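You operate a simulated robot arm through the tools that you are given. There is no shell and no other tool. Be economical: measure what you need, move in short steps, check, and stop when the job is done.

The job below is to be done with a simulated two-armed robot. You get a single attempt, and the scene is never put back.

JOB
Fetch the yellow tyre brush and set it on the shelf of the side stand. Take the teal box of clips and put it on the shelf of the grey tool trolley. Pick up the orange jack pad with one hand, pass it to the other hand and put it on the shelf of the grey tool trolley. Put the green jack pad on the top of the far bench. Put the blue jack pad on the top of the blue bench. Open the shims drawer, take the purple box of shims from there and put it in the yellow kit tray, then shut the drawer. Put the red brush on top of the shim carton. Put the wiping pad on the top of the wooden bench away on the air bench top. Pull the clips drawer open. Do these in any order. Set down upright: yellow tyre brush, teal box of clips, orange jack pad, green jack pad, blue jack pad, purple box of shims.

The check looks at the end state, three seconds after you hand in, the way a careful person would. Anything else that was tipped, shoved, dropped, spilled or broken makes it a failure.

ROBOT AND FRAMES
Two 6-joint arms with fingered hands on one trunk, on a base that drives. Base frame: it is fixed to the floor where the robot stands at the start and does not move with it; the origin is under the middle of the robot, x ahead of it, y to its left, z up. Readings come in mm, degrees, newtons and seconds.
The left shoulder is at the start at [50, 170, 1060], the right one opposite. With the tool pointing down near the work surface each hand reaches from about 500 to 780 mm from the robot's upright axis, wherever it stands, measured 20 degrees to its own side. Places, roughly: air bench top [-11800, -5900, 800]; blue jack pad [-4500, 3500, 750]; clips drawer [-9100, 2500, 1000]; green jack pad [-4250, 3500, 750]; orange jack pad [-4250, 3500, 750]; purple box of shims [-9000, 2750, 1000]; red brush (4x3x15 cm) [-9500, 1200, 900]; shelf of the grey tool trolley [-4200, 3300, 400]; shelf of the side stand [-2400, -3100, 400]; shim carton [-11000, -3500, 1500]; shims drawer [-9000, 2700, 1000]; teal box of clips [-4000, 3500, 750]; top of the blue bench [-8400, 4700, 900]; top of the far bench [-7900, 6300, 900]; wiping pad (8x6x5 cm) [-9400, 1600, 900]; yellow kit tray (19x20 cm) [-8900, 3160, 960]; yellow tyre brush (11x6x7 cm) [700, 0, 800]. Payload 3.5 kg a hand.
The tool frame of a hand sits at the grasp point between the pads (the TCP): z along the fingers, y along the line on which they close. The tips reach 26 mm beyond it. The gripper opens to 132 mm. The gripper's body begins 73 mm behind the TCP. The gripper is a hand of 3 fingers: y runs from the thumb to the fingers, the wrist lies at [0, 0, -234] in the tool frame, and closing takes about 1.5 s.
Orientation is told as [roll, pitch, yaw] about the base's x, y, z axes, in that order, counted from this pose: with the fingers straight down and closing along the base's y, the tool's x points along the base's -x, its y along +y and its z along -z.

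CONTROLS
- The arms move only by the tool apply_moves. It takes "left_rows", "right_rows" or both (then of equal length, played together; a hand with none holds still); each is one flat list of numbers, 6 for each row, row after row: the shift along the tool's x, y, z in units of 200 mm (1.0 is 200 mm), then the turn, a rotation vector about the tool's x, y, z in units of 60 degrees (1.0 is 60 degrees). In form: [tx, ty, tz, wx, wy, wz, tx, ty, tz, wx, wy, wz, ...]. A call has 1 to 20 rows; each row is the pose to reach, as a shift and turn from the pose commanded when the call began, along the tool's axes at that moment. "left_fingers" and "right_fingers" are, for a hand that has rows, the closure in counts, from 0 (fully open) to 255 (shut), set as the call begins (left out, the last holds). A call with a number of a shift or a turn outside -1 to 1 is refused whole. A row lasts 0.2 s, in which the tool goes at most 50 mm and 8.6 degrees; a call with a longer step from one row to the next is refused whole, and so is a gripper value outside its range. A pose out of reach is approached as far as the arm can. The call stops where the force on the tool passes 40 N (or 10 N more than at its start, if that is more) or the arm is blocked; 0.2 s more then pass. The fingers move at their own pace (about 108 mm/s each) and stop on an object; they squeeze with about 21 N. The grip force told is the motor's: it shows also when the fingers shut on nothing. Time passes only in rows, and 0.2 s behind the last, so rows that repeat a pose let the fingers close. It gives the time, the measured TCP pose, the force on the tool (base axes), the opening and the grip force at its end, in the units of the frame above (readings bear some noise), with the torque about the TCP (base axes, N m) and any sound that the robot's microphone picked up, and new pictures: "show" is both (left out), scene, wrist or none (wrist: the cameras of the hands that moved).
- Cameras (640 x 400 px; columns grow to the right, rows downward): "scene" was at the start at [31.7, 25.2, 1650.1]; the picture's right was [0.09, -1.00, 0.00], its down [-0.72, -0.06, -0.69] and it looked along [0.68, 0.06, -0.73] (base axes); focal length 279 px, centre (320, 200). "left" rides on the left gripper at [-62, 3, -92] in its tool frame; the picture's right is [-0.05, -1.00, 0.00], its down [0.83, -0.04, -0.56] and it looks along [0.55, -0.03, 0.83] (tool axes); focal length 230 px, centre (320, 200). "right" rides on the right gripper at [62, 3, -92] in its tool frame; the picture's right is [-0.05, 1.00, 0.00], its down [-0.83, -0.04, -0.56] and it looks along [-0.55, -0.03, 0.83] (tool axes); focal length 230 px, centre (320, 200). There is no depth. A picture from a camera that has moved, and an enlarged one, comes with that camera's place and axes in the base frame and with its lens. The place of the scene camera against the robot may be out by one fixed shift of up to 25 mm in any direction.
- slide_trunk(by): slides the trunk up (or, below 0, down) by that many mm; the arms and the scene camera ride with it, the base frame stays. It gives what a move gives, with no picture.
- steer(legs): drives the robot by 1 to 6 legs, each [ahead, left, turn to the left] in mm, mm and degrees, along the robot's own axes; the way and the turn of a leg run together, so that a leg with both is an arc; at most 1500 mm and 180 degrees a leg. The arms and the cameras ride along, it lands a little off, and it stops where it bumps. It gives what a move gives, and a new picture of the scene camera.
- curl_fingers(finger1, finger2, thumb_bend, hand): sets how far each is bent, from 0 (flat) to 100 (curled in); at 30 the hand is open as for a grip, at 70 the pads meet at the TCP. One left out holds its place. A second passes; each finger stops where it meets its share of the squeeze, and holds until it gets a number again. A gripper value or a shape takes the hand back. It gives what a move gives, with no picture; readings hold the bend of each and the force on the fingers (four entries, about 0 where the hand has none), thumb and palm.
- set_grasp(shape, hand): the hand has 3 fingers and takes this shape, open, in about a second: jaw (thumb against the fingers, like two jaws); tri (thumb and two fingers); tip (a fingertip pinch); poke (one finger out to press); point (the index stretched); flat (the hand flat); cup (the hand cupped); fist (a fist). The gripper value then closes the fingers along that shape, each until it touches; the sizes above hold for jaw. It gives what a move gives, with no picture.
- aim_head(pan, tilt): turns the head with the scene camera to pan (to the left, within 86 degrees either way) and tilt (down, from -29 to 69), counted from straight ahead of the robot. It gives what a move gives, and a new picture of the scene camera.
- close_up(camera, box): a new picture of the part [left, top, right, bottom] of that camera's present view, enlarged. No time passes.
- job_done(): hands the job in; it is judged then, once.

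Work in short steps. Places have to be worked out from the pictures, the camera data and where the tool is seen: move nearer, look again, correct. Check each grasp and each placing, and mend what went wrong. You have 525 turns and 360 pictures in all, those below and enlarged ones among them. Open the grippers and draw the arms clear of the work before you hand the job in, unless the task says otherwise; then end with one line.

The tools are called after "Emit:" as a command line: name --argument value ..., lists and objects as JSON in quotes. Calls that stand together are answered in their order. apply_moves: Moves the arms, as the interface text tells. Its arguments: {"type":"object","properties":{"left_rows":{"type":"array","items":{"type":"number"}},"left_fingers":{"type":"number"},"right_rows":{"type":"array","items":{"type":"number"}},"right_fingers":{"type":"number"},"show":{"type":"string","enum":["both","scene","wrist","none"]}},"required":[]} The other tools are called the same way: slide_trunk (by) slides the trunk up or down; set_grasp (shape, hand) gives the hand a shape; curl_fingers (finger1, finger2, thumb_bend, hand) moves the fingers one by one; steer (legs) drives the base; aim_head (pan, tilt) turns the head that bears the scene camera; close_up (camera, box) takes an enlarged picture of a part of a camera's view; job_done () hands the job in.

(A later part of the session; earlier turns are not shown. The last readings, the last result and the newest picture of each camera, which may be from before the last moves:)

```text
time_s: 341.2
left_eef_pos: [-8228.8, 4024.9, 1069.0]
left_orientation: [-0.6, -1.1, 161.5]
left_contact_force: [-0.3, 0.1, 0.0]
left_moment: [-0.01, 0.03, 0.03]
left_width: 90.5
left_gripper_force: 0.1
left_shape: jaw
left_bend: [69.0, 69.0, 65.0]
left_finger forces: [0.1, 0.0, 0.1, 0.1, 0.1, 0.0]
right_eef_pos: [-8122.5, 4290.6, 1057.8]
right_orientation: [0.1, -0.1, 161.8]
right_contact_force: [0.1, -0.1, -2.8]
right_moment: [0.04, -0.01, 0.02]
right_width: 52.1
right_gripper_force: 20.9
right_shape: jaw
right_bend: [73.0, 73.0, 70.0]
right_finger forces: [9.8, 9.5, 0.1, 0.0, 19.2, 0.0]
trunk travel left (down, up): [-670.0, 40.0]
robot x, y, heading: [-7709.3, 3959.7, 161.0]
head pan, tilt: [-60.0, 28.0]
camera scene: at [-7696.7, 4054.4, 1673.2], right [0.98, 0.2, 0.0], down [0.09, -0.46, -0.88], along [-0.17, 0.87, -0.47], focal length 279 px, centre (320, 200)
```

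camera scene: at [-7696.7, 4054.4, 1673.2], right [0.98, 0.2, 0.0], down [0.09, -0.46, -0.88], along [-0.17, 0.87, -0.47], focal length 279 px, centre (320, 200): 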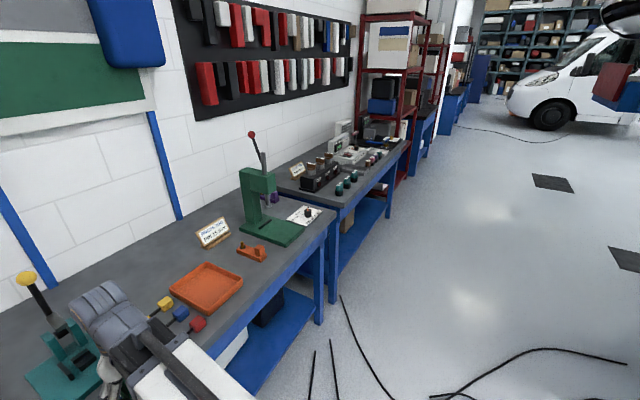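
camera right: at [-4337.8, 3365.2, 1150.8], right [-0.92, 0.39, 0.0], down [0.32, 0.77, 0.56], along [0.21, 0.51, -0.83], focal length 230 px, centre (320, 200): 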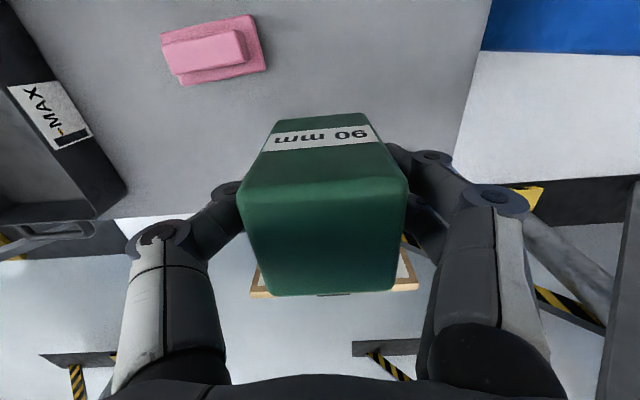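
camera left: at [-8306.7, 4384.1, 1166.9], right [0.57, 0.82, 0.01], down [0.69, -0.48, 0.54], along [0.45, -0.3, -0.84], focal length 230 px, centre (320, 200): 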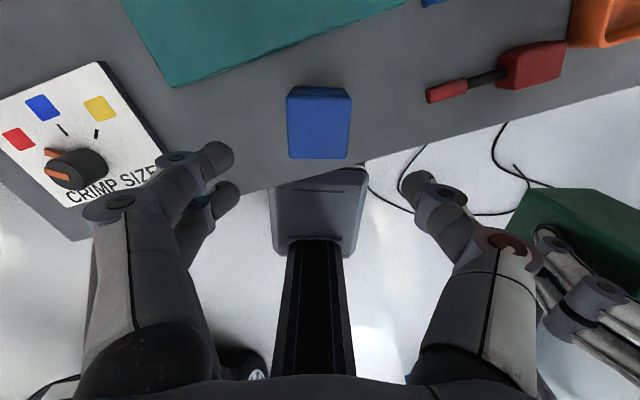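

The far bench is the second one, beyond the green press. I strafe right along the bench, watching whether the floor cables matter.

Emit:
steer --legs '[[0, -500, 0]]'

```text
time_s: 344.2
left_eef_pos: [-8064.9, 4507.4, 1069.4]
left_orientation: [-0.5, -1.1, 161.7]
left_contact_force: [0.1, 0.7, 0.0]
left_moment: [0.02, 0.04, -0.02]
left_width: 90.4
left_gripper_force: 0.0
left_shape: jaw
left_bend: [69.0, 69.0, 65.0]
left_finger forces: [0.0, 0.0, 0.0, 0.0, 0.1, 0.0]
right_eef_pos: [-7958.8, 4775.2, 1057.6]
right_orientation: [0.2, -0.1, 162.0]
right_contact_force: [-0.2, 1.2, -2.2]
right_moment: [0.01, -0.05, 0.0]
right_width: 52.0
right_gripper_force: 21.5
right_shape: jaw
right_bend: [73.0, 73.0, 70.0]
right_finger forces: [9.8, 9.4, 0.0, 0.1, 19.3, 0.0]
trunk travel left (down, up): [-670.0, 40.0]
robot x, y, heading: [-7542.9, 4448.4, 161.5]
head pan, tilt: [-60.0, 28.0]
camera scene: at [-7533.0, 4540.4, 1673.2], right [0.98, 0.2, 0.0], down [0.09, -0.46, -0.88], along [-0.18, 0.87, -0.47], focal length 279 px, centre (320, 200)
```

scene: 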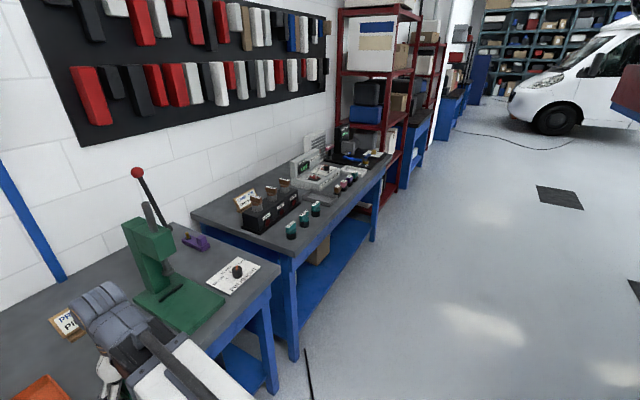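

No obstruction. I continue right 1000 mm and look ahead at the far bench.

Emit:
steer --legs '[[0, -1050, 0]]'

Emit:
aim_head --pan 0 --tilt 32

```text
time_s: 349.7
left_eef_pos: [-7723.1, 5521.6, 1068.6]
left_orientation: [-0.6, -1.2, 161.4]
left_contact_force: [-0.6, 0.2, -0.7]
left_moment: [-0.01, 0.02, 0.01]
left_width: 90.1
left_gripper_force: 0.0
left_shape: jaw
left_bend: [69.0, 69.0, 65.0]
left_finger forces: [0.1, 0.0, 0.0, 0.1, 0.0, 0.0]
right_eef_pos: [-7615.0, 5789.2, 1057.4]
right_orientation: [0.1, -0.1, 161.7]
right_contact_force: [-0.2, 0.3, -1.5]
right_moment: [-0.02, -0.01, 0.01]
right_width: 52.0
right_gripper_force: 20.9
right_shape: jaw
right_bend: [73.0, 73.0, 70.0]
right_finger forces: [9.9, 9.5, 0.0, 0.0, 19.1, 0.0]
trunk travel left (down, up): [-670.0, 40.0]
robot x, y, heading: [-7202.8, 5452.6, 161.3]
head pan, tilt: [-60.0, 28.0]
camera scene: at [-7190.6, 5552.4, 1673.2], right [0.98, 0.19, 0.0], down [0.09, -0.46, -0.88], along [-0.17, 0.87, -0.47], focal length 279 px, centre (320, 200)
```

scene: 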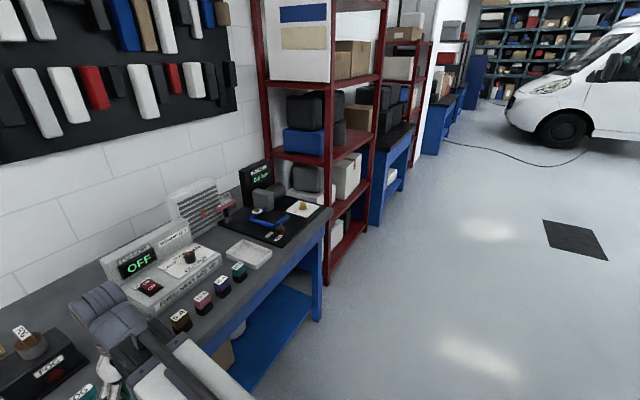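

```text
time_s: 351.0
left_eef_pos: [-7721.8, 5521.5, 1068.6]
left_orientation: [-0.6, -1.2, 161.4]
left_contact_force: [1.0, 0.3, -0.1]
left_moment: [0.0, -0.01, -0.01]
left_width: 90.2
left_gripper_force: 0.1
left_shape: jaw
left_bend: [69.0, 69.0, 65.0]
left_finger forces: [0.1, 0.0, 0.0, 0.0, 0.0, 0.0]
right_eef_pos: [-7616.1, 5789.5, 1058.5]
right_orientation: [0.1, 0.0, 161.8]
right_contact_force: [1.4, -0.5, -2.6]
right_moment: [-0.04, 0.0, -0.02]
right_width: 52.1
right_gripper_force: 21.6
right_shape: jaw
right_bend: [73.0, 73.0, 70.0]
right_finger forces: [9.9, 9.4, 0.1, 0.0, 19.2, 0.0]
trunk travel left (down, up): [-670.0, 40.0]
robot x, y, heading: [-7201.0, 5454.9, 161.2]
head pan, tilt: [0.0, 32.0]
camera scene: at [-7257.8, 5491.5, 1666.9], right [0.32, 0.95, 0.0], down [0.5, -0.17, -0.85], along [-0.8, 0.27, -0.53], focal length 279 px, centre (320, 200)
```

scene: 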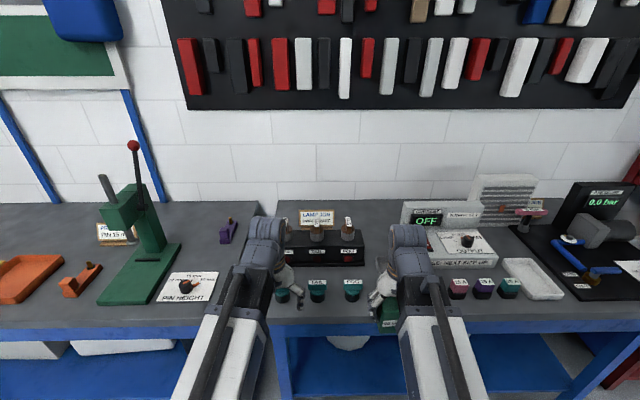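

There is a free patch on the far bench between the lamp box and the grey device, around (-7818, 5943). I step forward 90 mm and extend the right hand with green over it.

Emit:
steer --legs '[[90, 0, 0]]'

Emit:
apply_moves --right_rows '[-0.19, -0.1, 0, 0, 0, 0, -0.38, -0.2, 0, 0, 0, 0, -0.57, -0.3, 0, 0, 0, 0, -0.75, -0.38, 0, 0, 0, 0]' --show "both"

```text
time_s: 352.1
left_eef_pos: [-7809.3, 5552.5, 1069.1]
left_orientation: [-0.6, -1.0, 161.3]
left_contact_force: [-1.7, -0.8, 0.2]
left_moment: [-0.01, -0.07, -0.05]
left_width: 90.3
left_gripper_force: 0.2
left_shape: jaw
left_bend: [69.0, 69.0, 65.0]
left_finger forces: [0.0, 0.1, 0.1, 0.0, 0.0, 0.0]
right_eef_pos: [-7702.2, 5819.3, 1056.5]
right_orientation: [0.2, 0.0, 161.7]
right_contact_force: [-0.3, 0.0, -2.3]
right_moment: [-0.01, -0.03, -0.02]
right_width: 52.0
right_gripper_force: 21.4
right_shape: jaw
right_bend: [73.0, 73.0, 70.0]
right_finger forces: [9.8, 9.4, 0.0, 0.0, 19.2, 0.1]
trunk travel left (down, up): [-670.0, 40.0]
robot x, y, heading: [-7287.7, 5487.5, 161.2]
head pan, tilt: [0.0, 32.0]
camera scene: at [-7345.0, 5521.2, 1666.8], right [0.32, 0.95, 0.0], down [0.5, -0.17, -0.85], along [-0.8, 0.27, -0.53], focal length 279 px, centre (320, 200)
```

scene: 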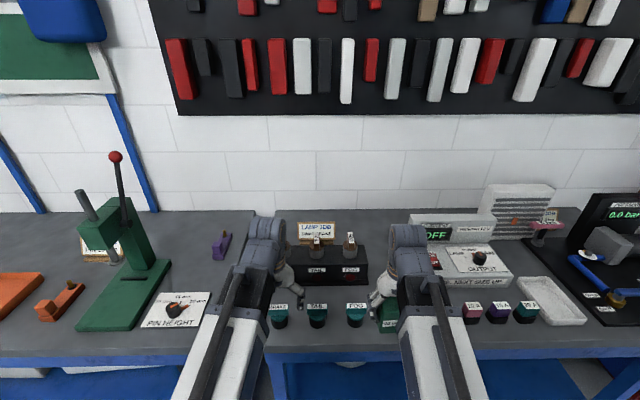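

```text
time_s: 353.1
left_eef_pos: [-7807.3, 5552.1, 1070.4]
left_orientation: [-0.6, -1.2, 161.4]
left_contact_force: [-0.3, 0.1, -0.3]
left_moment: [0.0, 0.02, 0.0]
left_width: 90.1
left_gripper_force: 0.1
left_shape: jaw
left_bend: [69.0, 69.0, 65.0]
left_finger forces: [0.1, 0.1, 0.1, 0.0, 0.0, 0.1]
right_eef_pos: [-7819.4, 5937.2, 1056.1]
right_orientation: [0.1, 0.0, 161.8]
right_contact_force: [-0.5, 0.3, -2.6]
right_moment: [0.01, 0.02, 0.02]
right_width: 52.0
right_gripper_force: 20.7
right_shape: jaw
right_bend: [73.0, 73.0, 70.0]
right_finger forces: [9.9, 9.4, 0.0, 0.0, 19.3, 0.1]
trunk travel left (down, up): [-670.0, 40.0]
robot x, y, heading: [-7287.9, 5484.9, 161.1]
head pan, tilt: [0.0, 32.0]
camera scene: at [-7343.6, 5520.9, 1666.9], right [0.32, 0.95, 0.0], down [0.5, -0.17, -0.85], along [-0.8, 0.27, -0.53], focal length 279 px, centre (320, 200)
camera right: at [-7762.5, 5913.5, 1147.5], right [-0.36, -0.93, 0.0], down [-0.77, 0.3, 0.56], along [-0.52, 0.2, -0.83], focal length 230 px, centre (320, 200)
```

scene: 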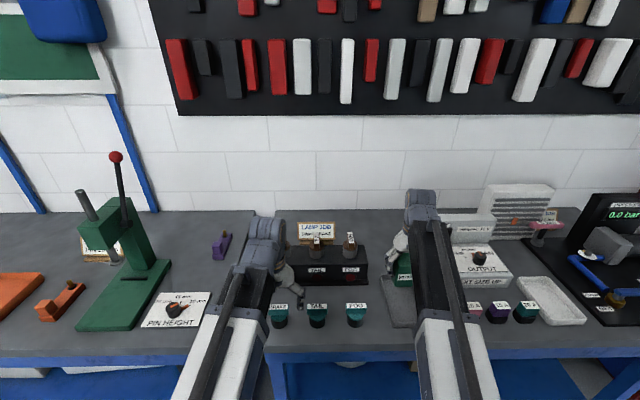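
right: 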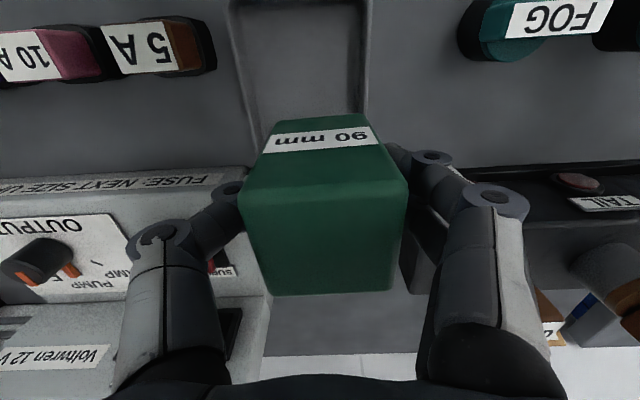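

The patch under the hand holds a grey tray. There's free top behind the small cups and in front of the grey "fuse" device, around (-7785, 6069). I move the right hand there.

Emit:
apply_moves --right_rows '[-0.01, -0.17, 0, 0, 0, 0, -0.02, -0.34, 0, 0, 0, 0, -0.04, -0.51, 0, 0, 0, 0, -0.053, -0.68, 0, 0, 0, 0]' --show "both"

```text
time_s: 354.1
left_eef_pos: [-7807.8, 5552.0, 1069.2]
left_orientation: [-0.6, -1.1, 161.4]
left_contact_force: [0.1, -0.2, -0.3]
left_moment: [-0.01, -0.03, -0.02]
left_width: 90.4
left_gripper_force: 0.0
left_shape: jaw
left_bend: [69.0, 69.0, 65.0]
left_finger forces: [0.0, 0.0, 0.0, 0.1, 0.0, 0.1]
right_eef_pos: [-7786.5, 6070.3, 1057.7]
right_orientation: [0.0, 0.1, 161.7]
right_contact_force: [-0.1, 0.2, -2.7]
right_moment: [-0.06, 0.0, 0.01]
right_width: 51.9
right_gripper_force: 21.3
right_shape: jaw
right_bend: [73.0, 73.0, 70.0]
right_finger forces: [9.8, 9.4, 0.0, 0.0, 19.3, 0.0]
trunk travel left (down, up): [-670.0, 40.0]
robot x, y, heading: [-7288.7, 5488.0, 161.1]
head pan, tilt: [0.0, 32.0]
camera scene: at [-7343.1, 5521.1, 1666.9], right [0.32, 0.95, 0.0], down [0.5, -0.17, -0.85], along [-0.8, 0.27, -0.53], focal length 279 px, centre (320, 200)
camera right: at [-7728.6, 6047.0, 1149.4], right [-0.36, -0.93, 0.0], down [-0.77, 0.3, 0.56], along [-0.52, 0.2, -0.83], focal length 230 px, centre (320, 200)
```

scene: 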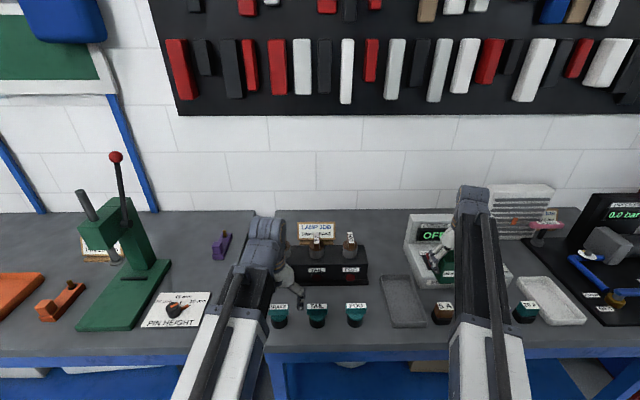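
right: 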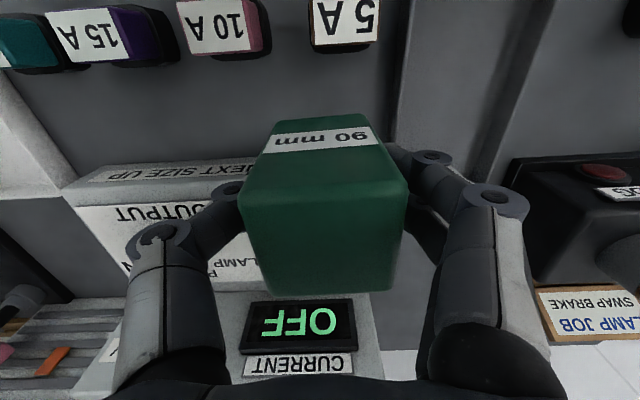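

The landing spot below is clear. I lower and creep to contact.

Emit:
apply_moves --right_rows '[0, 0, 0.12, 0, 0, 0, 0, 0, 0.25, 0, 0, 0, 0, 0, 0.36, 0, 0, 0, 0, 0, 0.4, 0, 0, 0, 0, 0, 0.43, 0, 0, 0, 0, 0, 0.455, 0, 0, 0, 0, 0, 0.48, 0, 0, 0, 0, 0, 0.505, 0, 0, 0, 0, 0, 0.53, 0, 0, 0, 0, 0, 0.555, 0, 0, 0, 0, 0, 0.58, 0, 0, 0]' --show "wrist"

```text
time_s: 356.5
left_eef_pos: [-7805.2, 5549.2, 1070.5]
left_orientation: [-0.7, -1.2, 161.5]
left_contact_force: [1.3, 0.3, -0.1]
left_moment: [0.02, -0.01, -0.03]
left_width: 90.2
left_gripper_force: 0.0
left_shape: jaw
left_bend: [69.0, 69.0, 65.0]
left_finger forces: [0.0, 0.0, 0.1, 0.0, 0.0, 0.1]
right_eef_pos: [-7785.8, 6069.6, 945.6]
right_orientation: [-0.1, -0.4, 161.9]
right_contact_force: [-2.0, 2.7, 37.5]
right_moment: [-0.04, 0.04, 0.04]
right_width: 53.9
right_gripper_force: 21.4
right_shape: jaw
right_bend: [74.0, 74.0, 72.0]
right_finger forces: [12.6, 11.9, 0.0, 0.0, 26.0, 0.0]
trunk travel left (down, up): [-670.0, 40.0]
robot x, y, heading: [-7285.5, 5487.1, 161.1]
head pan, tilt: [0.0, 32.0]
camera right: at [-7727.5, 6045.6, 1036.7], right [-0.36, -0.93, 0.0], down [-0.77, 0.3, 0.56], along [-0.52, 0.2, -0.83], focal length 230 px, centre (320, 200)
```

right: 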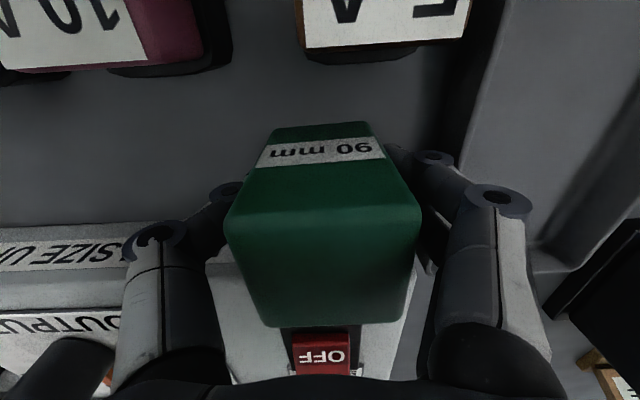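

Firm contact (37 N, slid slightly in the grip). I ease up and open.

Emit:
apply_moves --right_rows '[0, 0, -0.03, 0, 0, 0, 0, 0, -0.03, 0, 0, 0, 0, 0, -0.03, 0, 0, 0, 0, 0, -0.03, 0, 0, 0, 0, 0, -0.15, 0, 0, 0, 0, 0, -0.35, 0, 0, 0, 0, 0, -0.55, 0, 0, 0]' --right_fingers 100 --show "wrist"

```text
time_s: 358.1
left_eef_pos: [-7807.9, 5551.9, 1068.7]
left_orientation: [-0.5, -1.1, 161.5]
left_contact_force: [-0.3, -0.1, 0.3]
left_moment: [0.02, 0.01, -0.01]
left_width: 90.0
left_gripper_force: 0.0
left_shape: jaw
left_bend: [69.0, 69.0, 65.0]
left_finger forces: [0.0, 0.0, 0.0, 0.0, 0.0, 0.0]
right_eef_pos: [-7786.8, 6070.1, 1052.4]
right_orientation: [0.0, -0.1, 161.7]
right_contact_force: [0.5, -0.4, -0.7]
right_moment: [-0.01, -0.01, 0.0]
right_width: 80.0
right_gripper_force: 0.0
right_shape: jaw
right_bend: [71.0, 71.0, 71.0]
right_finger forces: [0.0, 0.0, 0.1, 0.0, 0.0, 0.0]
trunk travel left (down, up): [-670.0, 40.0]
robot x, y, heading: [-7286.0, 5485.4, 161.3]
head pan, tilt: [0.0, 32.0]
camera right: at [-7728.9, 6047.0, 1143.6], right [-0.36, -0.93, 0.0], down [-0.77, 0.3, 0.56], along [-0.52, 0.2, -0.83], focal length 230 px, centre (320, 200)
```

right: 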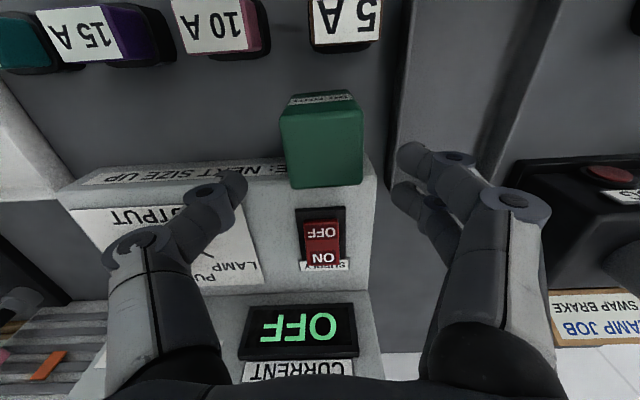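

I verify green from the scene camera.

Emit:
close_up --camera "scene" --box '[340, 180, 560, 340]'

```text
2.50 times, centred on (450, 260) of scene
camera zoom: at [-7342.9, 5520.3, 1666.9], right [0.32, 0.95, 0.0], down [0.5, -0.17, -0.85], along [-0.8, 0.27, -0.53], focal length 696 px, centre (-5, 50)
```

zoom: 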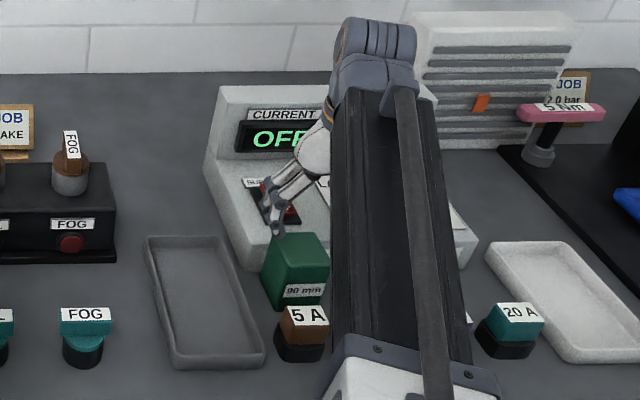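

Green stands upright on the far bench. I retract the right hand and drive back left along the wall toward the drawer shelf.

Emit:
apply_moves --right_rows '[0.15, 0.1, -0.05, 0, 0, 0, 0.3, 0.2, -0.05, 0, 0, 0, 0.45, 0.3, -0.05, 0, 0, 0, 0.6, 0.4, -0.05, 0, 0, 0, 0.75, 0.5, -0.05, 0, 0, 0]' --show "none"

Emit:
steer --legs '[[-120, 0, 0], [0, 1500, 0], [0, 1000, 0]]'

Emit:
aim_head --pan 15 --tilt 30

```text
time_s: 359.3
left_eef_pos: [-7807.3, 5550.7, 1069.3]
left_orientation: [-0.7, -1.1, 161.5]
left_contact_force: [0.0, 0.9, 0.2]
left_moment: [-0.02, 0.0, -0.03]
left_width: 89.9
left_gripper_force: 0.0
left_shape: jaw
left_bend: [69.0, 69.0, 65.0]
left_finger forces: [0.0, 0.0, 0.0, 0.0, 0.0, 0.1]
right_eef_pos: [-7674.2, 5926.0, 1059.2]
right_orientation: [0.1, 0.0, 161.7]
right_contact_force: [-0.2, 0.6, 0.3]
right_moment: [0.0, 0.06, 0.01]
right_width: 80.0
right_gripper_force: 0.1
right_shape: jaw
right_bend: [71.0, 71.0, 71.0]
right_finger forces: [0.0, 0.0, 0.1, 0.0, 0.0, 0.0]
trunk travel left (down, up): [-670.0, 40.0]
robot x, y, heading: [-7286.8, 5488.5, 161.2]
head pan, tilt: [0.0, 32.0]
```

```text
time_s: 372.2
left_eef_pos: [-8507.2, 3177.5, 1069.2]
left_orientation: [-0.5, -1.0, 161.7]
left_contact_force: [-0.2, 0.1, 0.4]
left_moment: [0.01, 0.0, -0.01]
left_width: 90.2
left_gripper_force: 0.1
left_shape: jaw
left_bend: [69.0, 69.0, 65.0]
left_finger forces: [0.0, 0.0, 0.0, 0.1, 0.1, 0.2]
right_eef_pos: [-8376.9, 3555.2, 1057.8]
right_orientation: [-0.1, 0.0, 162.0]
right_contact_force: [-0.4, -0.6, -0.5]
right_moment: [-0.02, -0.04, -0.02]
right_width: 79.9
right_gripper_force: 0.1
right_shape: jaw
right_bend: [71.0, 71.0, 71.0]
right_finger forces: [0.1, 0.1, 0.0, 0.0, 0.0, 0.0]
trunk travel left (down, up): [-670.0, 40.0]
robot x, y, heading: [-7991.3, 3112.8, 161.5]
head pan, tilt: [0.0, 32.0]
camera scene: at [-8042.5, 3149.7, 1666.9], right [0.32, 0.95, 0.0], down [0.5, -0.17, -0.85], along [-0.8, 0.27, -0.53], focal length 279 px, centre (320, 200)
```

scene: 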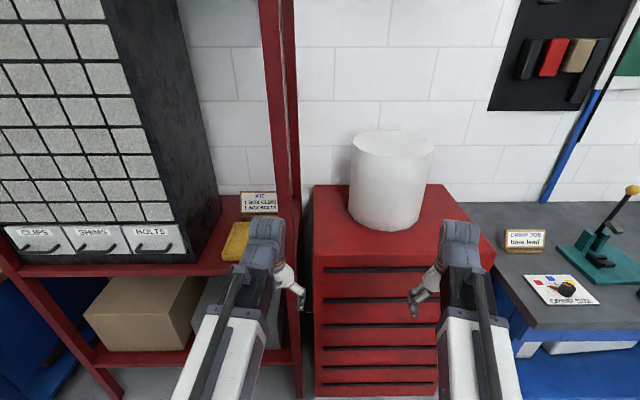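

```text
time_s: 373.0
left_eef_pos: [-8507.3, 3177.7, 1070.1]
left_orientation: [-0.6, -1.2, 161.7]
left_contact_force: [0.2, -0.1, -0.4]
left_moment: [0.01, 0.01, 0.01]
left_width: 90.3
left_gripper_force: 0.0
left_shape: jaw
left_bend: [69.0, 69.0, 65.0]
left_finger forces: [0.0, 0.1, 0.0, 0.1, 0.0, 0.0]
right_eef_pos: [-8377.8, 3554.2, 1058.4]
right_orientation: [0.0, -0.2, 162.0]
right_contact_force: [0.4, 0.6, -0.2]
right_moment: [0.01, -0.01, 0.02]
right_width: 79.7
right_gripper_force: 0.1
right_shape: jaw
right_bend: [71.0, 71.0, 71.0]
right_finger forces: [0.0, 0.0, 0.1, 0.0, 0.0, 0.1]
trunk travel left (down, up): [-670.0, 40.0]
robot x, y, heading: [-7989.9, 3114.2, 161.4]
head pan, tilt: [15.0, 30.0]
camera scene: at [-8047.7, 3127.2, 1670.0], right [0.06, 1.0, 0.0], down [0.5, -0.03, -0.87], along [-0.86, 0.05, -0.5], focal length 279 px, centre (320, 200)
```

scene: 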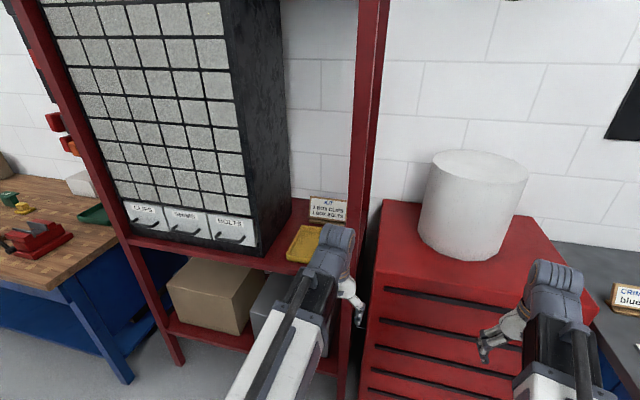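

I see three drawers (CLIPS, SHIMS, BOLTS) with bow handles and the yellow tray to their right. I move in front of them for a closer look.

Emit:
steer --legs '[[0, 620, 0], [60, 0, 0]]'

Emit:
aim_head --pan 10 --tilt 38

Emit:
close_up --camera "scene" --box '[160, 130, 480, 330]'

```text
time_s: 377.1
left_eef_pos: [-8766.4, 2614.4, 1068.1]
left_orientation: [-0.7, -1.0, 161.0]
left_contact_force: [-0.4, 0.8, -0.4]
left_moment: [-0.03, -0.02, 0.04]
left_width: 90.4
left_gripper_force: 0.0
left_shape: jaw
left_bend: [69.0, 69.0, 65.0]
left_finger forces: [0.0, 0.0, 0.0, 0.1, 0.0, 0.1]
right_eef_pos: [-8631.4, 2988.2, 1057.7]
right_orientation: [0.1, 0.0, 161.3]
right_contact_force: [0.3, 0.5, 0.3]
right_moment: [0.01, -0.03, -0.01]
right_width: 80.1
right_gripper_force: 0.2
right_shape: jaw
right_bend: [71.0, 71.0, 71.0]
right_finger forces: [0.0, 0.0, 0.0, 0.0, 0.1, 0.0]
trunk travel left (down, up): [-670.0, 40.0]
robot x, y, heading: [-8245.9, 2547.2, 160.8]
head pan, tilt: [15.0, 30.0]
camera scene: at [-8308.0, 2557.6, 1670.0], right [0.07, 1.0, 0.0], down [0.5, -0.04, -0.87], along [-0.86, 0.06, -0.5], focal length 279 px, centre (320, 200)
```

scene: 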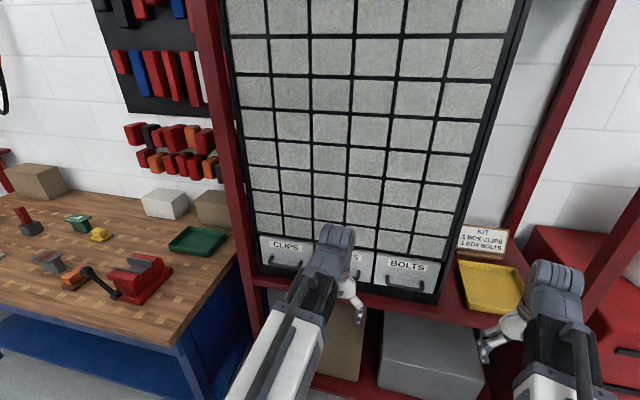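

```text
time_s: 377.8
left_eef_pos: [-8764.5, 2614.4, 1068.6]
left_orientation: [-0.5, -1.1, 161.0]
left_contact_force: [0.0, -0.1, -0.4]
left_moment: [0.02, 0.02, -0.02]
left_width: 90.1
left_gripper_force: 0.1
left_shape: jaw
left_bend: [69.0, 69.0, 65.0]
left_finger forces: [0.1, 0.0, 0.0, 0.0, 0.0, 0.0]
right_eef_pos: [-8630.9, 2989.8, 1058.6]
right_orientation: [-0.1, -0.1, 161.3]
right_contact_force: [0.1, 0.1, 0.1]
right_moment: [-0.02, -0.02, 0.02]
right_width: 79.8
right_gripper_force: 0.1
right_shape: jaw
right_bend: [71.0, 71.0, 71.0]
right_finger forces: [0.2, 0.0, 0.0, 0.0, 0.0, 0.0]
trunk travel left (down, up): [-670.0, 40.0]
robot x, y, heading: [-8243.0, 2543.1, 160.6]
head pan, tilt: [10.0, 38.0]
camera scene: at [-8301.6, 2564.1, 1657.7], right [0.16, 0.99, 0.0], down [0.61, -0.1, -0.79], along [-0.78, 0.13, -0.62], focal length 279 px, centre (320, 200)
```

scene: 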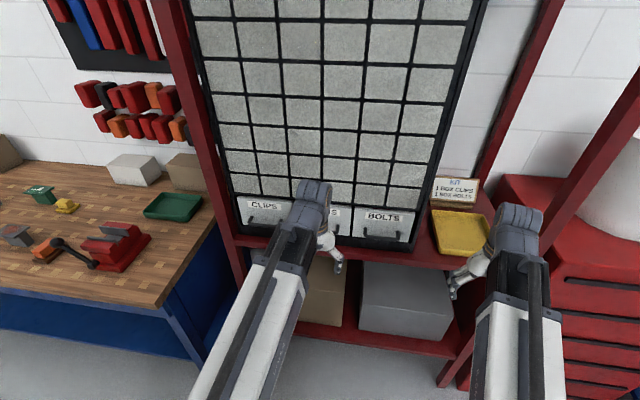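

```text
2.00 times, centred on (320, 230) of scene
camera zoom: at [-8301.6, 2564.1, 1657.7], right [0.16, 0.99, 0.0], down [0.61, -0.1, -0.79], along [-0.78, 0.13, -0.62], focal length 557 px, centre (320, 140)
```

zoom: 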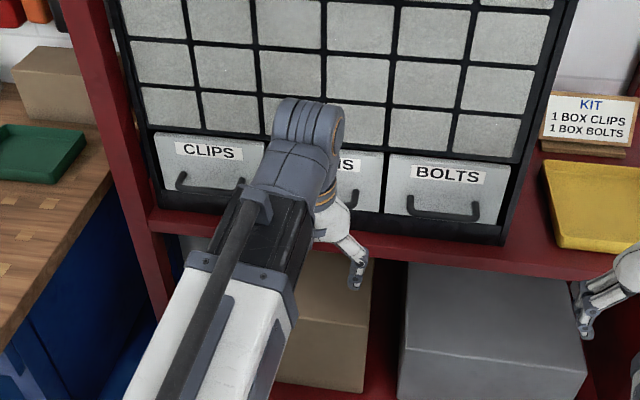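

I check the right wrist camera, which looks forward, to locate the handles better.

Emit:
close_up --camera "right" --box '[0, 0, 640, 400]'

```text
1.00 times, centred on (320, 200) of right
camera zoom: at [-8573.0, 2965.1, 1150.4], right [-0.37, -0.93, 0.0], down [-0.77, 0.31, 0.56], along [-0.52, 0.2, -0.83], focal length 230 px, centre (320, 200)
```

zoom: 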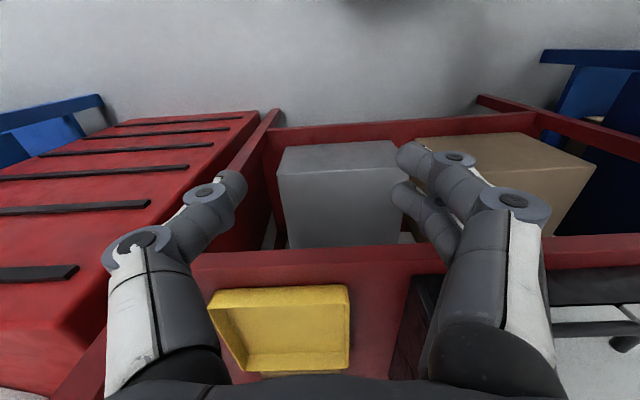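

Emit:
close_up --camera "right" --box '[400, 230, 640, 400]'

```text
2.35 times, centred on (520, 315) of right
camera zoom: at [-8573.0, 2965.1, 1150.4], right [-0.37, -0.93, 0.0], down [-0.77, 0.31, 0.56], along [-0.52, 0.2, -0.83], focal length 541 px, centre (-151, -71)
```

zoom: 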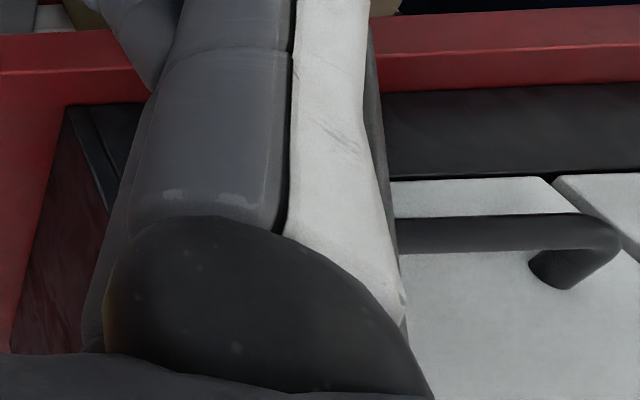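

The bow handles sit at about z 1045, roughly 20 mm off the faces; SHIMS is near (-8926, 2627). I'll grip the bar with the right hand pointing forward, closing vertically. I back off and start pitching the right hand.

Emit:
steer --legs '[[-260, 250, 0]]'

Emit:
apply_moves --right_rows '[-0.08, 0.1, 0, 0, -0.139, 0, -0.17, 0.2, 0, 0, -0.278, 0, -0.26, 0.3, 0, 0, -0.417, 0, -0.35, 0.4, 0, 0, -0.556, 0, -0.45, 0.5, 0, 0, -0.695, 0, -0.55, 0.6, 0, 0, -0.833, 0]' --show "none"

Emit:
apply_moves --right_rows '[0, 0, 0.05, 0, 0, 0.14, 0, 0, 0.1, 0, 0, 0.28, 0, 0, 0.15, 0, 0, 0.42, 0, 0, 0.2, 0, 0, 0.56, 0, 0, 0.25, 0, 0, 0.7, 0, 0, 0.3, 0, 0, 0.84, 0, 0, 0.3, 0, 0, 0.98]' --show "both"

```text
time_s: 380.1
left_eef_pos: [-8601.0, 2292.1, 1068.7]
left_orientation: [-0.7, -1.2, 161.0]
left_contact_force: [-0.4, -0.3, -0.6]
left_moment: [0.01, 0.01, -0.03]
left_width: 90.0
left_gripper_force: 0.0
left_shape: jaw
left_bend: [69.0, 69.0, 65.0]
left_finger forces: [0.1, 0.0, 0.0, 0.1, 0.0, 0.1]
right_eef_pos: [-8464.6, 2666.4, 1059.3]
right_orientation: [0.0, 0.0, 161.4]
right_contact_force: [0.1, 0.1, 0.2]
right_moment: [0.03, 0.03, 0.02]
right_width: 79.9
right_gripper_force: 0.0
right_shape: jaw
right_bend: [71.0, 71.0, 71.0]
right_finger forces: [0.1, 0.0, 0.0, 0.0, 0.0, 0.0]
trunk travel left (down, up): [-670.0, 40.0]
robot x, y, heading: [-8078.2, 2224.1, 161.0]
head pan, tilt: [10.0, 38.0]
camera scene: at [-8135.8, 2242.3, 1657.7], right [0.16, 0.99, 0.0], down [0.61, -0.1, -0.79], along [-0.78, 0.13, -0.62], focal length 279 px, centre (320, 200)
```

scene: 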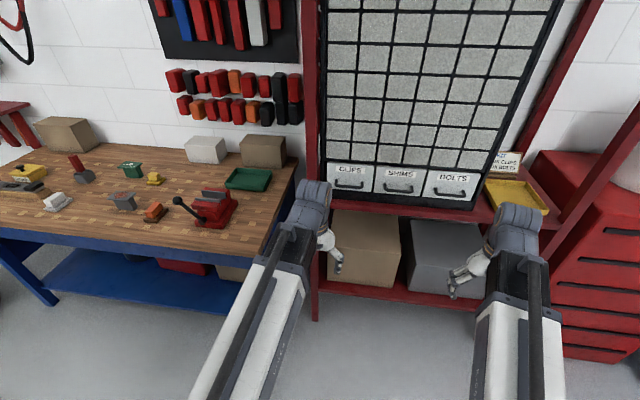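

```text
time_s: 381.5
left_eef_pos: [-8599.9, 2293.9, 1068.5]
left_orientation: [-0.6, -1.1, 161.0]
left_contact_force: [-0.6, -0.2, 0.0]
left_moment: [0.01, 0.01, -0.04]
left_width: 90.2
left_gripper_force: 0.1
left_shape: jaw
left_bend: [69.0, 69.0, 65.0]
left_finger forces: [0.0, 0.0, 0.0, 0.1, 0.0, 0.1]
right_eef_pos: [-8640.2, 2600.7, 1061.6]
right_orientation: [0.1, -49.9, 161.2]
right_contact_force: [-0.6, -0.8, -0.2]
right_moment: [0.02, 0.03, 0.0]
right_width: 79.8
right_gripper_force: 0.1
right_shape: jaw
right_bend: [71.0, 71.0, 71.0]
right_finger forces: [0.1, 0.1, 0.0, 0.0, 0.0, 0.0]
right hand out of reach, approached as far as the arm can: row 4, 5, 6
trunk travel left (down, up): [-670.0, 40.0]
robot x, y, heading: [-8081.2, 2224.9, 160.9]
head pan, tilt: [10.0, 38.0]
```

```text
time_s: 383.1
left_eef_pos: [-8600.2, 2292.8, 1068.2]
left_orientation: [-0.6, -1.1, 160.9]
left_contact_force: [0.1, 0.0, -0.6]
left_moment: [0.01, 0.02, -0.01]
left_width: 90.5
left_gripper_force: 0.1
left_shape: jaw
left_bend: [69.0, 69.0, 65.0]
left_finger forces: [0.0, 0.0, 0.0, 0.0, 0.0, 0.0]
right_eef_pos: [-8684.1, 2614.6, 1022.8]
right_orientation: [45.7, -23.2, 92.5]
right_contact_force: [0.2, 0.9, -0.1]
right_moment: [-0.01, -0.02, -0.04]
right_width: 79.9
right_gripper_force: 0.1
right_shape: jaw
right_bend: [71.0, 71.0, 71.0]
right_finger forces: [0.0, 0.0, 0.0, 0.0, 0.1, 0.0]
trunk travel left (down, up): [-670.0, 40.0]
robot x, y, heading: [-8082.9, 2223.8, 160.8]
head pan, tilt: [10.0, 38.0]
camera scene: at [-8136.2, 2243.1, 1657.7], right [0.16, 0.99, 0.0], down [0.61, -0.1, -0.79], along [-0.78, 0.13, -0.62], focal length 279 px, centre (320, 200)
camera right: at [-8616.2, 2533.7, 1060.0], right [-0.69, -0.26, 0.68], down [0.4, 0.64, 0.66], along [-0.61, 0.72, -0.33], focal length 230 px, centre (320, 200)
```

scene: 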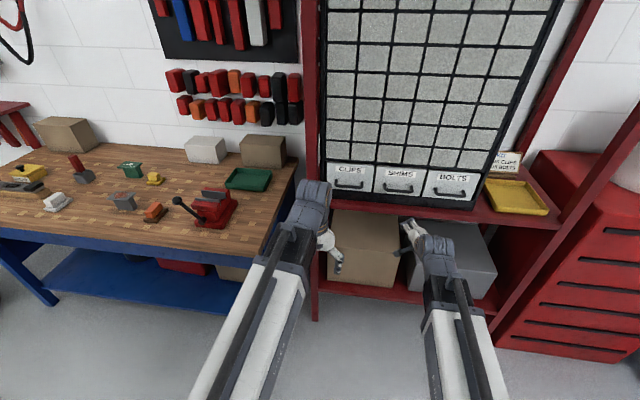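
right: 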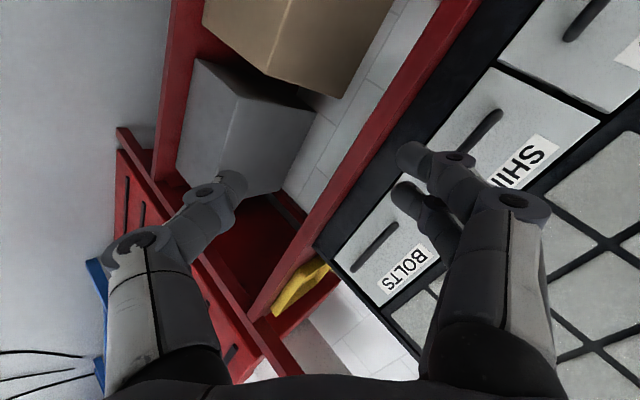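

The camera sees the handles well now. I finish the roll and raise the pitch to about 65°.

Emit:
apply_moves --right_rows '[0, 0, 0, 0, 0, 0.13, 0, 0, 0, 0, 0, 0.26, 0, 0, 0, 0, 0, 0.39, 0, 0, 0, 0, 0, 0.52]' --show "none"

Emit:
apply_moves --right_rows '[0, 0, 0.05, -0.125, 0, 0, 0, 0, 0.1, -0.25, 0, 0]' --right_fingers 60 --show "wrist"

```text
time_s: 384.1
left_eef_pos: [-8600.5, 2291.6, 1069.6]
left_orientation: [-0.6, -1.0, 161.0]
left_contact_force: [-0.4, -0.1, 0.5]
left_moment: [-0.01, -0.03, -0.01]
left_width: 90.4
left_gripper_force: 0.0
left_shape: jaw
left_bend: [69.0, 69.0, 65.0]
left_finger forces: [0.1, 0.0, 0.0, 0.0, 0.0, 0.0]
right_eef_pos: [-8682.2, 2615.1, 1022.4]
right_orientation: [50.0, 0.2, 71.3]
right_contact_force: [0.3, 0.6, -0.3]
right_moment: [0.0, 0.02, 0.0]
right_width: 80.0
right_gripper_force: 0.1
right_shape: jaw
right_bend: [71.0, 71.0, 71.0]
right_finger forces: [0.0, 0.1, 0.1, 0.1, 0.0, 0.0]
trunk travel left (down, up): [-670.0, 40.0]
robot x, y, heading: [-8076.6, 2221.5, 160.7]
head pan, tilt: [10.0, 38.0]
```

```text
time_s: 384.7
left_eef_pos: [-8600.2, 2292.6, 1068.3]
left_orientation: [-0.5, -1.1, 161.0]
left_contact_force: [-0.4, -0.2, -1.1]
left_moment: [0.0, 0.01, -0.04]
left_width: 90.1
left_gripper_force: 0.1
left_shape: jaw
left_bend: [69.0, 69.0, 65.0]
left_finger forces: [0.0, 0.0, 0.0, 0.0, 0.0, 0.0]
right_eef_pos: [-8697.6, 2620.0, 1009.0]
right_orientation: [65.1, 0.1, 71.2]
right_contact_force: [-0.5, -0.4, 0.4]
right_moment: [0.0, 0.02, 0.02]
right_width: 100.7
right_gripper_force: 0.1
right_shape: jaw
right_bend: [63.0, 63.0, 59.0]
right_finger forces: [0.1, 0.0, 0.1, 0.0, 0.0, 0.1]
trunk travel left (down, up): [-670.0, 40.0]
robot x, y, heading: [-8080.0, 2221.0, 160.8]
head pan, tilt: [10.0, 38.0]
camera right: at [-8639.4, 2534.4, 1050.6], right [-0.38, 0.18, 0.91], down [0.76, 0.62, 0.19], along [-0.53, 0.76, -0.38], focal length 230 px, centre (320, 200)
```

right: 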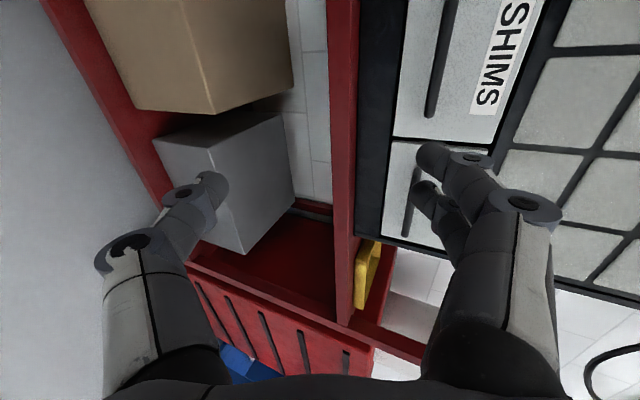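

The bars are at z≈1046; SHIMS' centre is about (-8924, 2640). I raise the pitch to 82° so the fingers close vertically, with a narrower opening, and rise to handle height.

Emit:
apply_moves --right_rows '[0, 0.07, -0.03, -0.1, 0, 0, 0, 0.14, -0.06, -0.2, 0, 0, 0, 0.2, -0.1, -0.285, 0, 0]' --right_fingers 170 --show "wrist"

```text
time_s: 385.5
left_eef_pos: [-8597.8, 2293.3, 1069.7]
left_orientation: [-0.6, -1.1, 160.9]
left_contact_force: [0.2, -0.5, -0.7]
left_moment: [0.0, -0.02, 0.0]
left_width: 90.1
left_gripper_force: 0.1
left_shape: jaw
left_bend: [69.0, 69.0, 65.0]
left_finger forces: [0.0, 0.0, 0.0, 0.0, 0.1, 0.0]
right_eef_pos: [-8696.5, 2621.1, 1056.0]
right_orientation: [82.2, 0.0, 71.4]
right_contact_force: [-0.2, -0.7, 0.2]
right_moment: [0.03, 0.0, -0.04]
right_width: 44.2
right_gripper_force: 0.1
right_shape: jaw
right_bend: [73.0, 73.0, 70.0]
right_finger forces: [0.2, 0.0, 0.0, 0.0, 0.0, 0.1]
right hand out of reach, approached as far as the arm can: row 2
trunk travel left (down, up): [-670.0, 40.0]
robot x, y, heading: [-8083.1, 2222.0, 160.6]
head pan, tilt: [10.0, 38.0]
camera right: at [-8629.6, 2531.5, 1071.0], right [-0.11, 0.09, 0.99], down [0.79, 0.61, 0.03], along [-0.6, 0.79, -0.14], focal length 230 px, centre (320, 200)
```

right: 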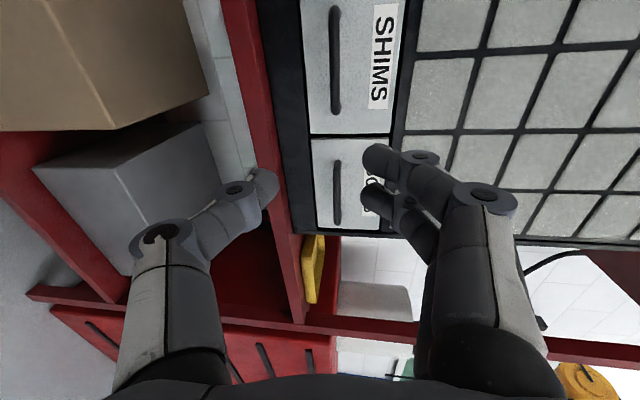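

The pose is good. I drive forward 140 and left 55, then check with the wrist camera.

Emit:
steer --legs '[[140, 55, 0]]'

Emit:
close_up --camera "right" --box '[0, 0, 640, 400]'

```text
time_s: 386.9
left_eef_pos: [-8753.5, 2287.4, 1067.9]
left_orientation: [-0.6, -1.1, 161.0]
left_contact_force: [-0.2, -0.2, -0.3]
left_moment: [0.02, 0.0, -0.03]
left_width: 90.4
left_gripper_force: 0.1
left_shape: jaw
left_bend: [69.0, 69.0, 65.0]
left_finger forces: [0.0, 0.0, 0.0, 0.1, 0.1, 0.0]
right_eef_pos: [-8849.5, 2615.7, 1054.1]
right_orientation: [82.2, 0.0, 71.2]
right_contact_force: [-0.4, -0.9, 0.3]
right_moment: [0.0, -0.01, -0.01]
right_width: 44.2
right_gripper_force: 0.0
right_shape: jaw
right_bend: [73.0, 73.0, 70.0]
right_finger forces: [0.0, 0.0, 0.0, 0.0, 0.0, 0.0]
trunk travel left (down, up): [-670.0, 40.0]
robot x, y, heading: [-8236.4, 2220.3, 160.4]
head pan, tilt: [10.0, 38.0]
camera scene: at [-8290.2, 2237.8, 1657.6], right [0.16, 0.99, 0.0], down [0.61, -0.1, -0.79], along [-0.78, 0.13, -0.62], focal length 279 px, centre (320, 200)
```

scene: 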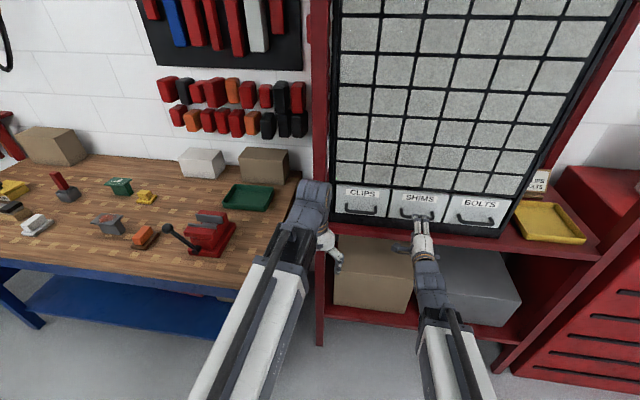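

```text
1.00 times, centred on (320, 200) of right
camera zoom: at [-8782.9, 2526.8, 1070.1], right [-0.11, 0.09, 0.99], down [0.79, 0.61, 0.03], along [-0.6, 0.79, -0.14], focal length 230 px, centre (320, 200)
```

zoom: 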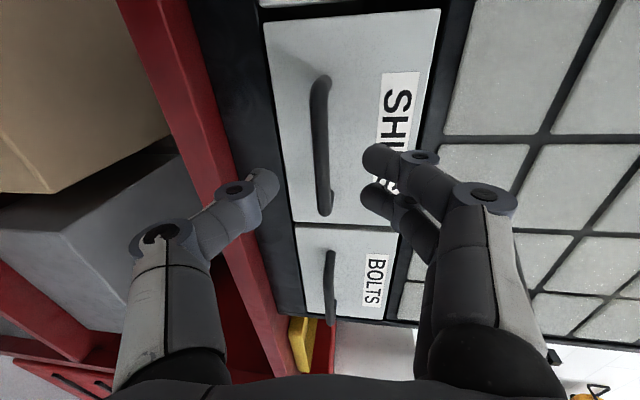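

The bar lies right on the finger axis, 65–105 mm ahead. I advance 45 mm and check again.

Emit:
apply_moves --right_rows '[0, 0, 0.11, 0, 0, 0, 0, 0, 0.225, 0, 0, 0]' --show "wrist"

```text
time_s: 387.5
left_eef_pos: [-8752.7, 2288.4, 1068.2]
left_orientation: [-0.5, -1.2, 161.1]
left_contact_force: [-1.0, 0.3, -1.1]
left_moment: [-0.06, -0.01, 0.03]
left_width: 90.3
left_gripper_force: 0.2
left_shape: jaw
left_bend: [69.0, 69.0, 65.0]
left_finger forces: [0.0, 0.1, 0.1, 0.0, 0.0, 0.0]
right_eef_pos: [-8892.1, 2628.1, 1050.0]
right_orientation: [82.2, -0.1, 71.3]
right_contact_force: [0.3, -0.2, -0.2]
right_moment: [-0.01, 0.0, -0.01]
right_width: 44.4
right_gripper_force: 0.1
right_shape: jaw
right_bend: [73.0, 73.0, 70.0]
right_finger forces: [0.0, 0.1, 0.1, 0.1, 0.1, 0.0]
trunk travel left (down, up): [-670.0, 40.0]
robot x, y, heading: [-8231.9, 2220.4, 161.0]
head pan, tilt: [10.0, 38.0]
camera right: at [-8825.1, 2540.9, 1065.0], right [-0.11, 0.09, 0.99], down [0.79, 0.61, 0.03], along [-0.6, 0.79, -0.14], focal length 230 px, centre (320, 200)
```

right: 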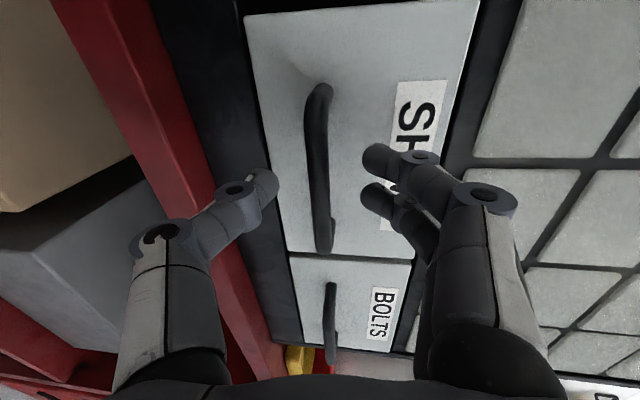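

Parallax puts the bar right at the fingertips now. I advance 14 mm more and close on it.

Emit:
apply_moves --right_rows '[0, 0, 0.035, 0, 0, 0, 0, 0, 0.07, 0, 0, 0]' --show "wrist"

Emit:
apply_moves --right_rows '[0, 0, 0, 0, 0, 0, 0, 0, 0, 0, 0, 0, 0, 0, 0, 0, 0, 0, 0, 0, 0, 0, 0, 0]' --right_fingers 255 --show "wrist"

```text
time_s: 388.1
left_eef_pos: [-8752.4, 2288.5, 1068.9]
left_orientation: [-0.5, -1.0, 161.0]
left_contact_force: [0.5, 0.1, 0.2]
left_moment: [0.0, 0.01, 0.01]
left_width: 90.0
left_gripper_force: 0.1
left_shape: jaw
left_bend: [69.0, 69.0, 65.0]
left_finger forces: [0.0, 0.0, 0.0, 0.0, 0.0, 0.0]
right_eef_pos: [-8903.6, 2632.8, 1048.0]
right_orientation: [82.1, 0.0, 71.3]
right_contact_force: [-0.1, -0.7, 0.1]
right_moment: [0.02, 0.0, 0.01]
right_width: 44.3
right_gripper_force: 0.3
right_shape: jaw
right_bend: [73.0, 73.0, 70.0]
right_finger forces: [0.0, 0.0, 0.0, 0.0, 0.0, 0.0]
trunk travel left (down, up): [-670.0, 40.0]
robot x, y, heading: [-8232.2, 2220.2, 160.6]
head pan, tilt: [10.0, 38.0]
camera right: at [-8837.4, 2545.5, 1062.9], right [-0.11, 0.09, 0.99], down [0.79, 0.61, 0.03], along [-0.6, 0.79, -0.14], focal length 230 px, centre (320, 200)
```

right: 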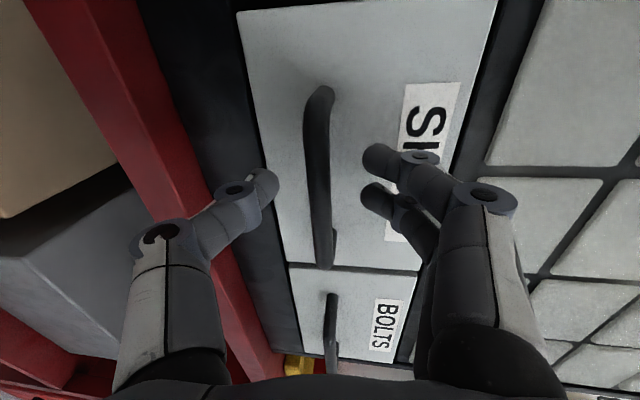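

```text
time_s: 389.1
left_eef_pos: [-8754.7, 2287.2, 1067.9]
left_orientation: [-0.6, -1.1, 160.9]
left_contact_force: [-0.6, 0.7, 0.1]
left_moment: [-0.01, -0.02, 0.0]
left_width: 90.2
left_gripper_force: 0.0
left_shape: jaw
left_bend: [69.0, 69.0, 65.0]
left_finger forces: [0.0, 0.1, 0.0, 0.0, 0.0, 0.1]
right_eef_pos: [-8904.4, 2633.7, 1046.4]
right_orientation: [82.0, 0.1, 71.3]
right_contact_force: [-0.1, -0.2, -6.1]
right_moment: [-0.01, -0.01, 0.0]
right_width: 0.0
right_gripper_force: 20.4
right_shape: jaw
right_bend: [70.0, 71.0, 72.0]
right_finger forces: [0.0, 0.1, 0.1, 0.1, 17.8, 0.0]
trunk travel left (down, up): [-670.0, 40.0]
robot x, y, heading: [-8232.8, 2219.4, 160.6]
head pan, tilt: [10.0, 38.0]
camera right: at [-8837.5, 2545.6, 1062.0], right [-0.11, 0.09, 0.99], down [0.79, 0.61, 0.03], along [-0.6, 0.79, -0.14], focal length 230 px, centre (320, 200)
```

right: 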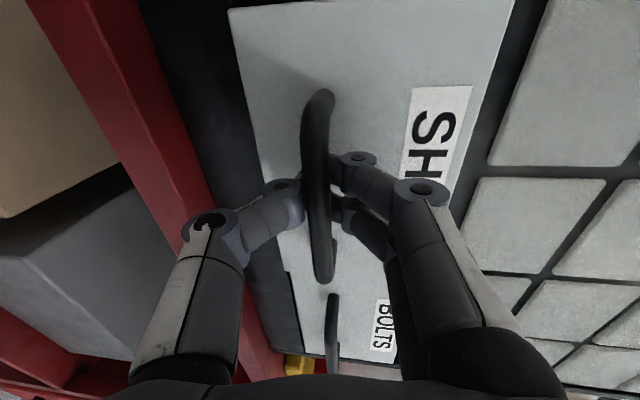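

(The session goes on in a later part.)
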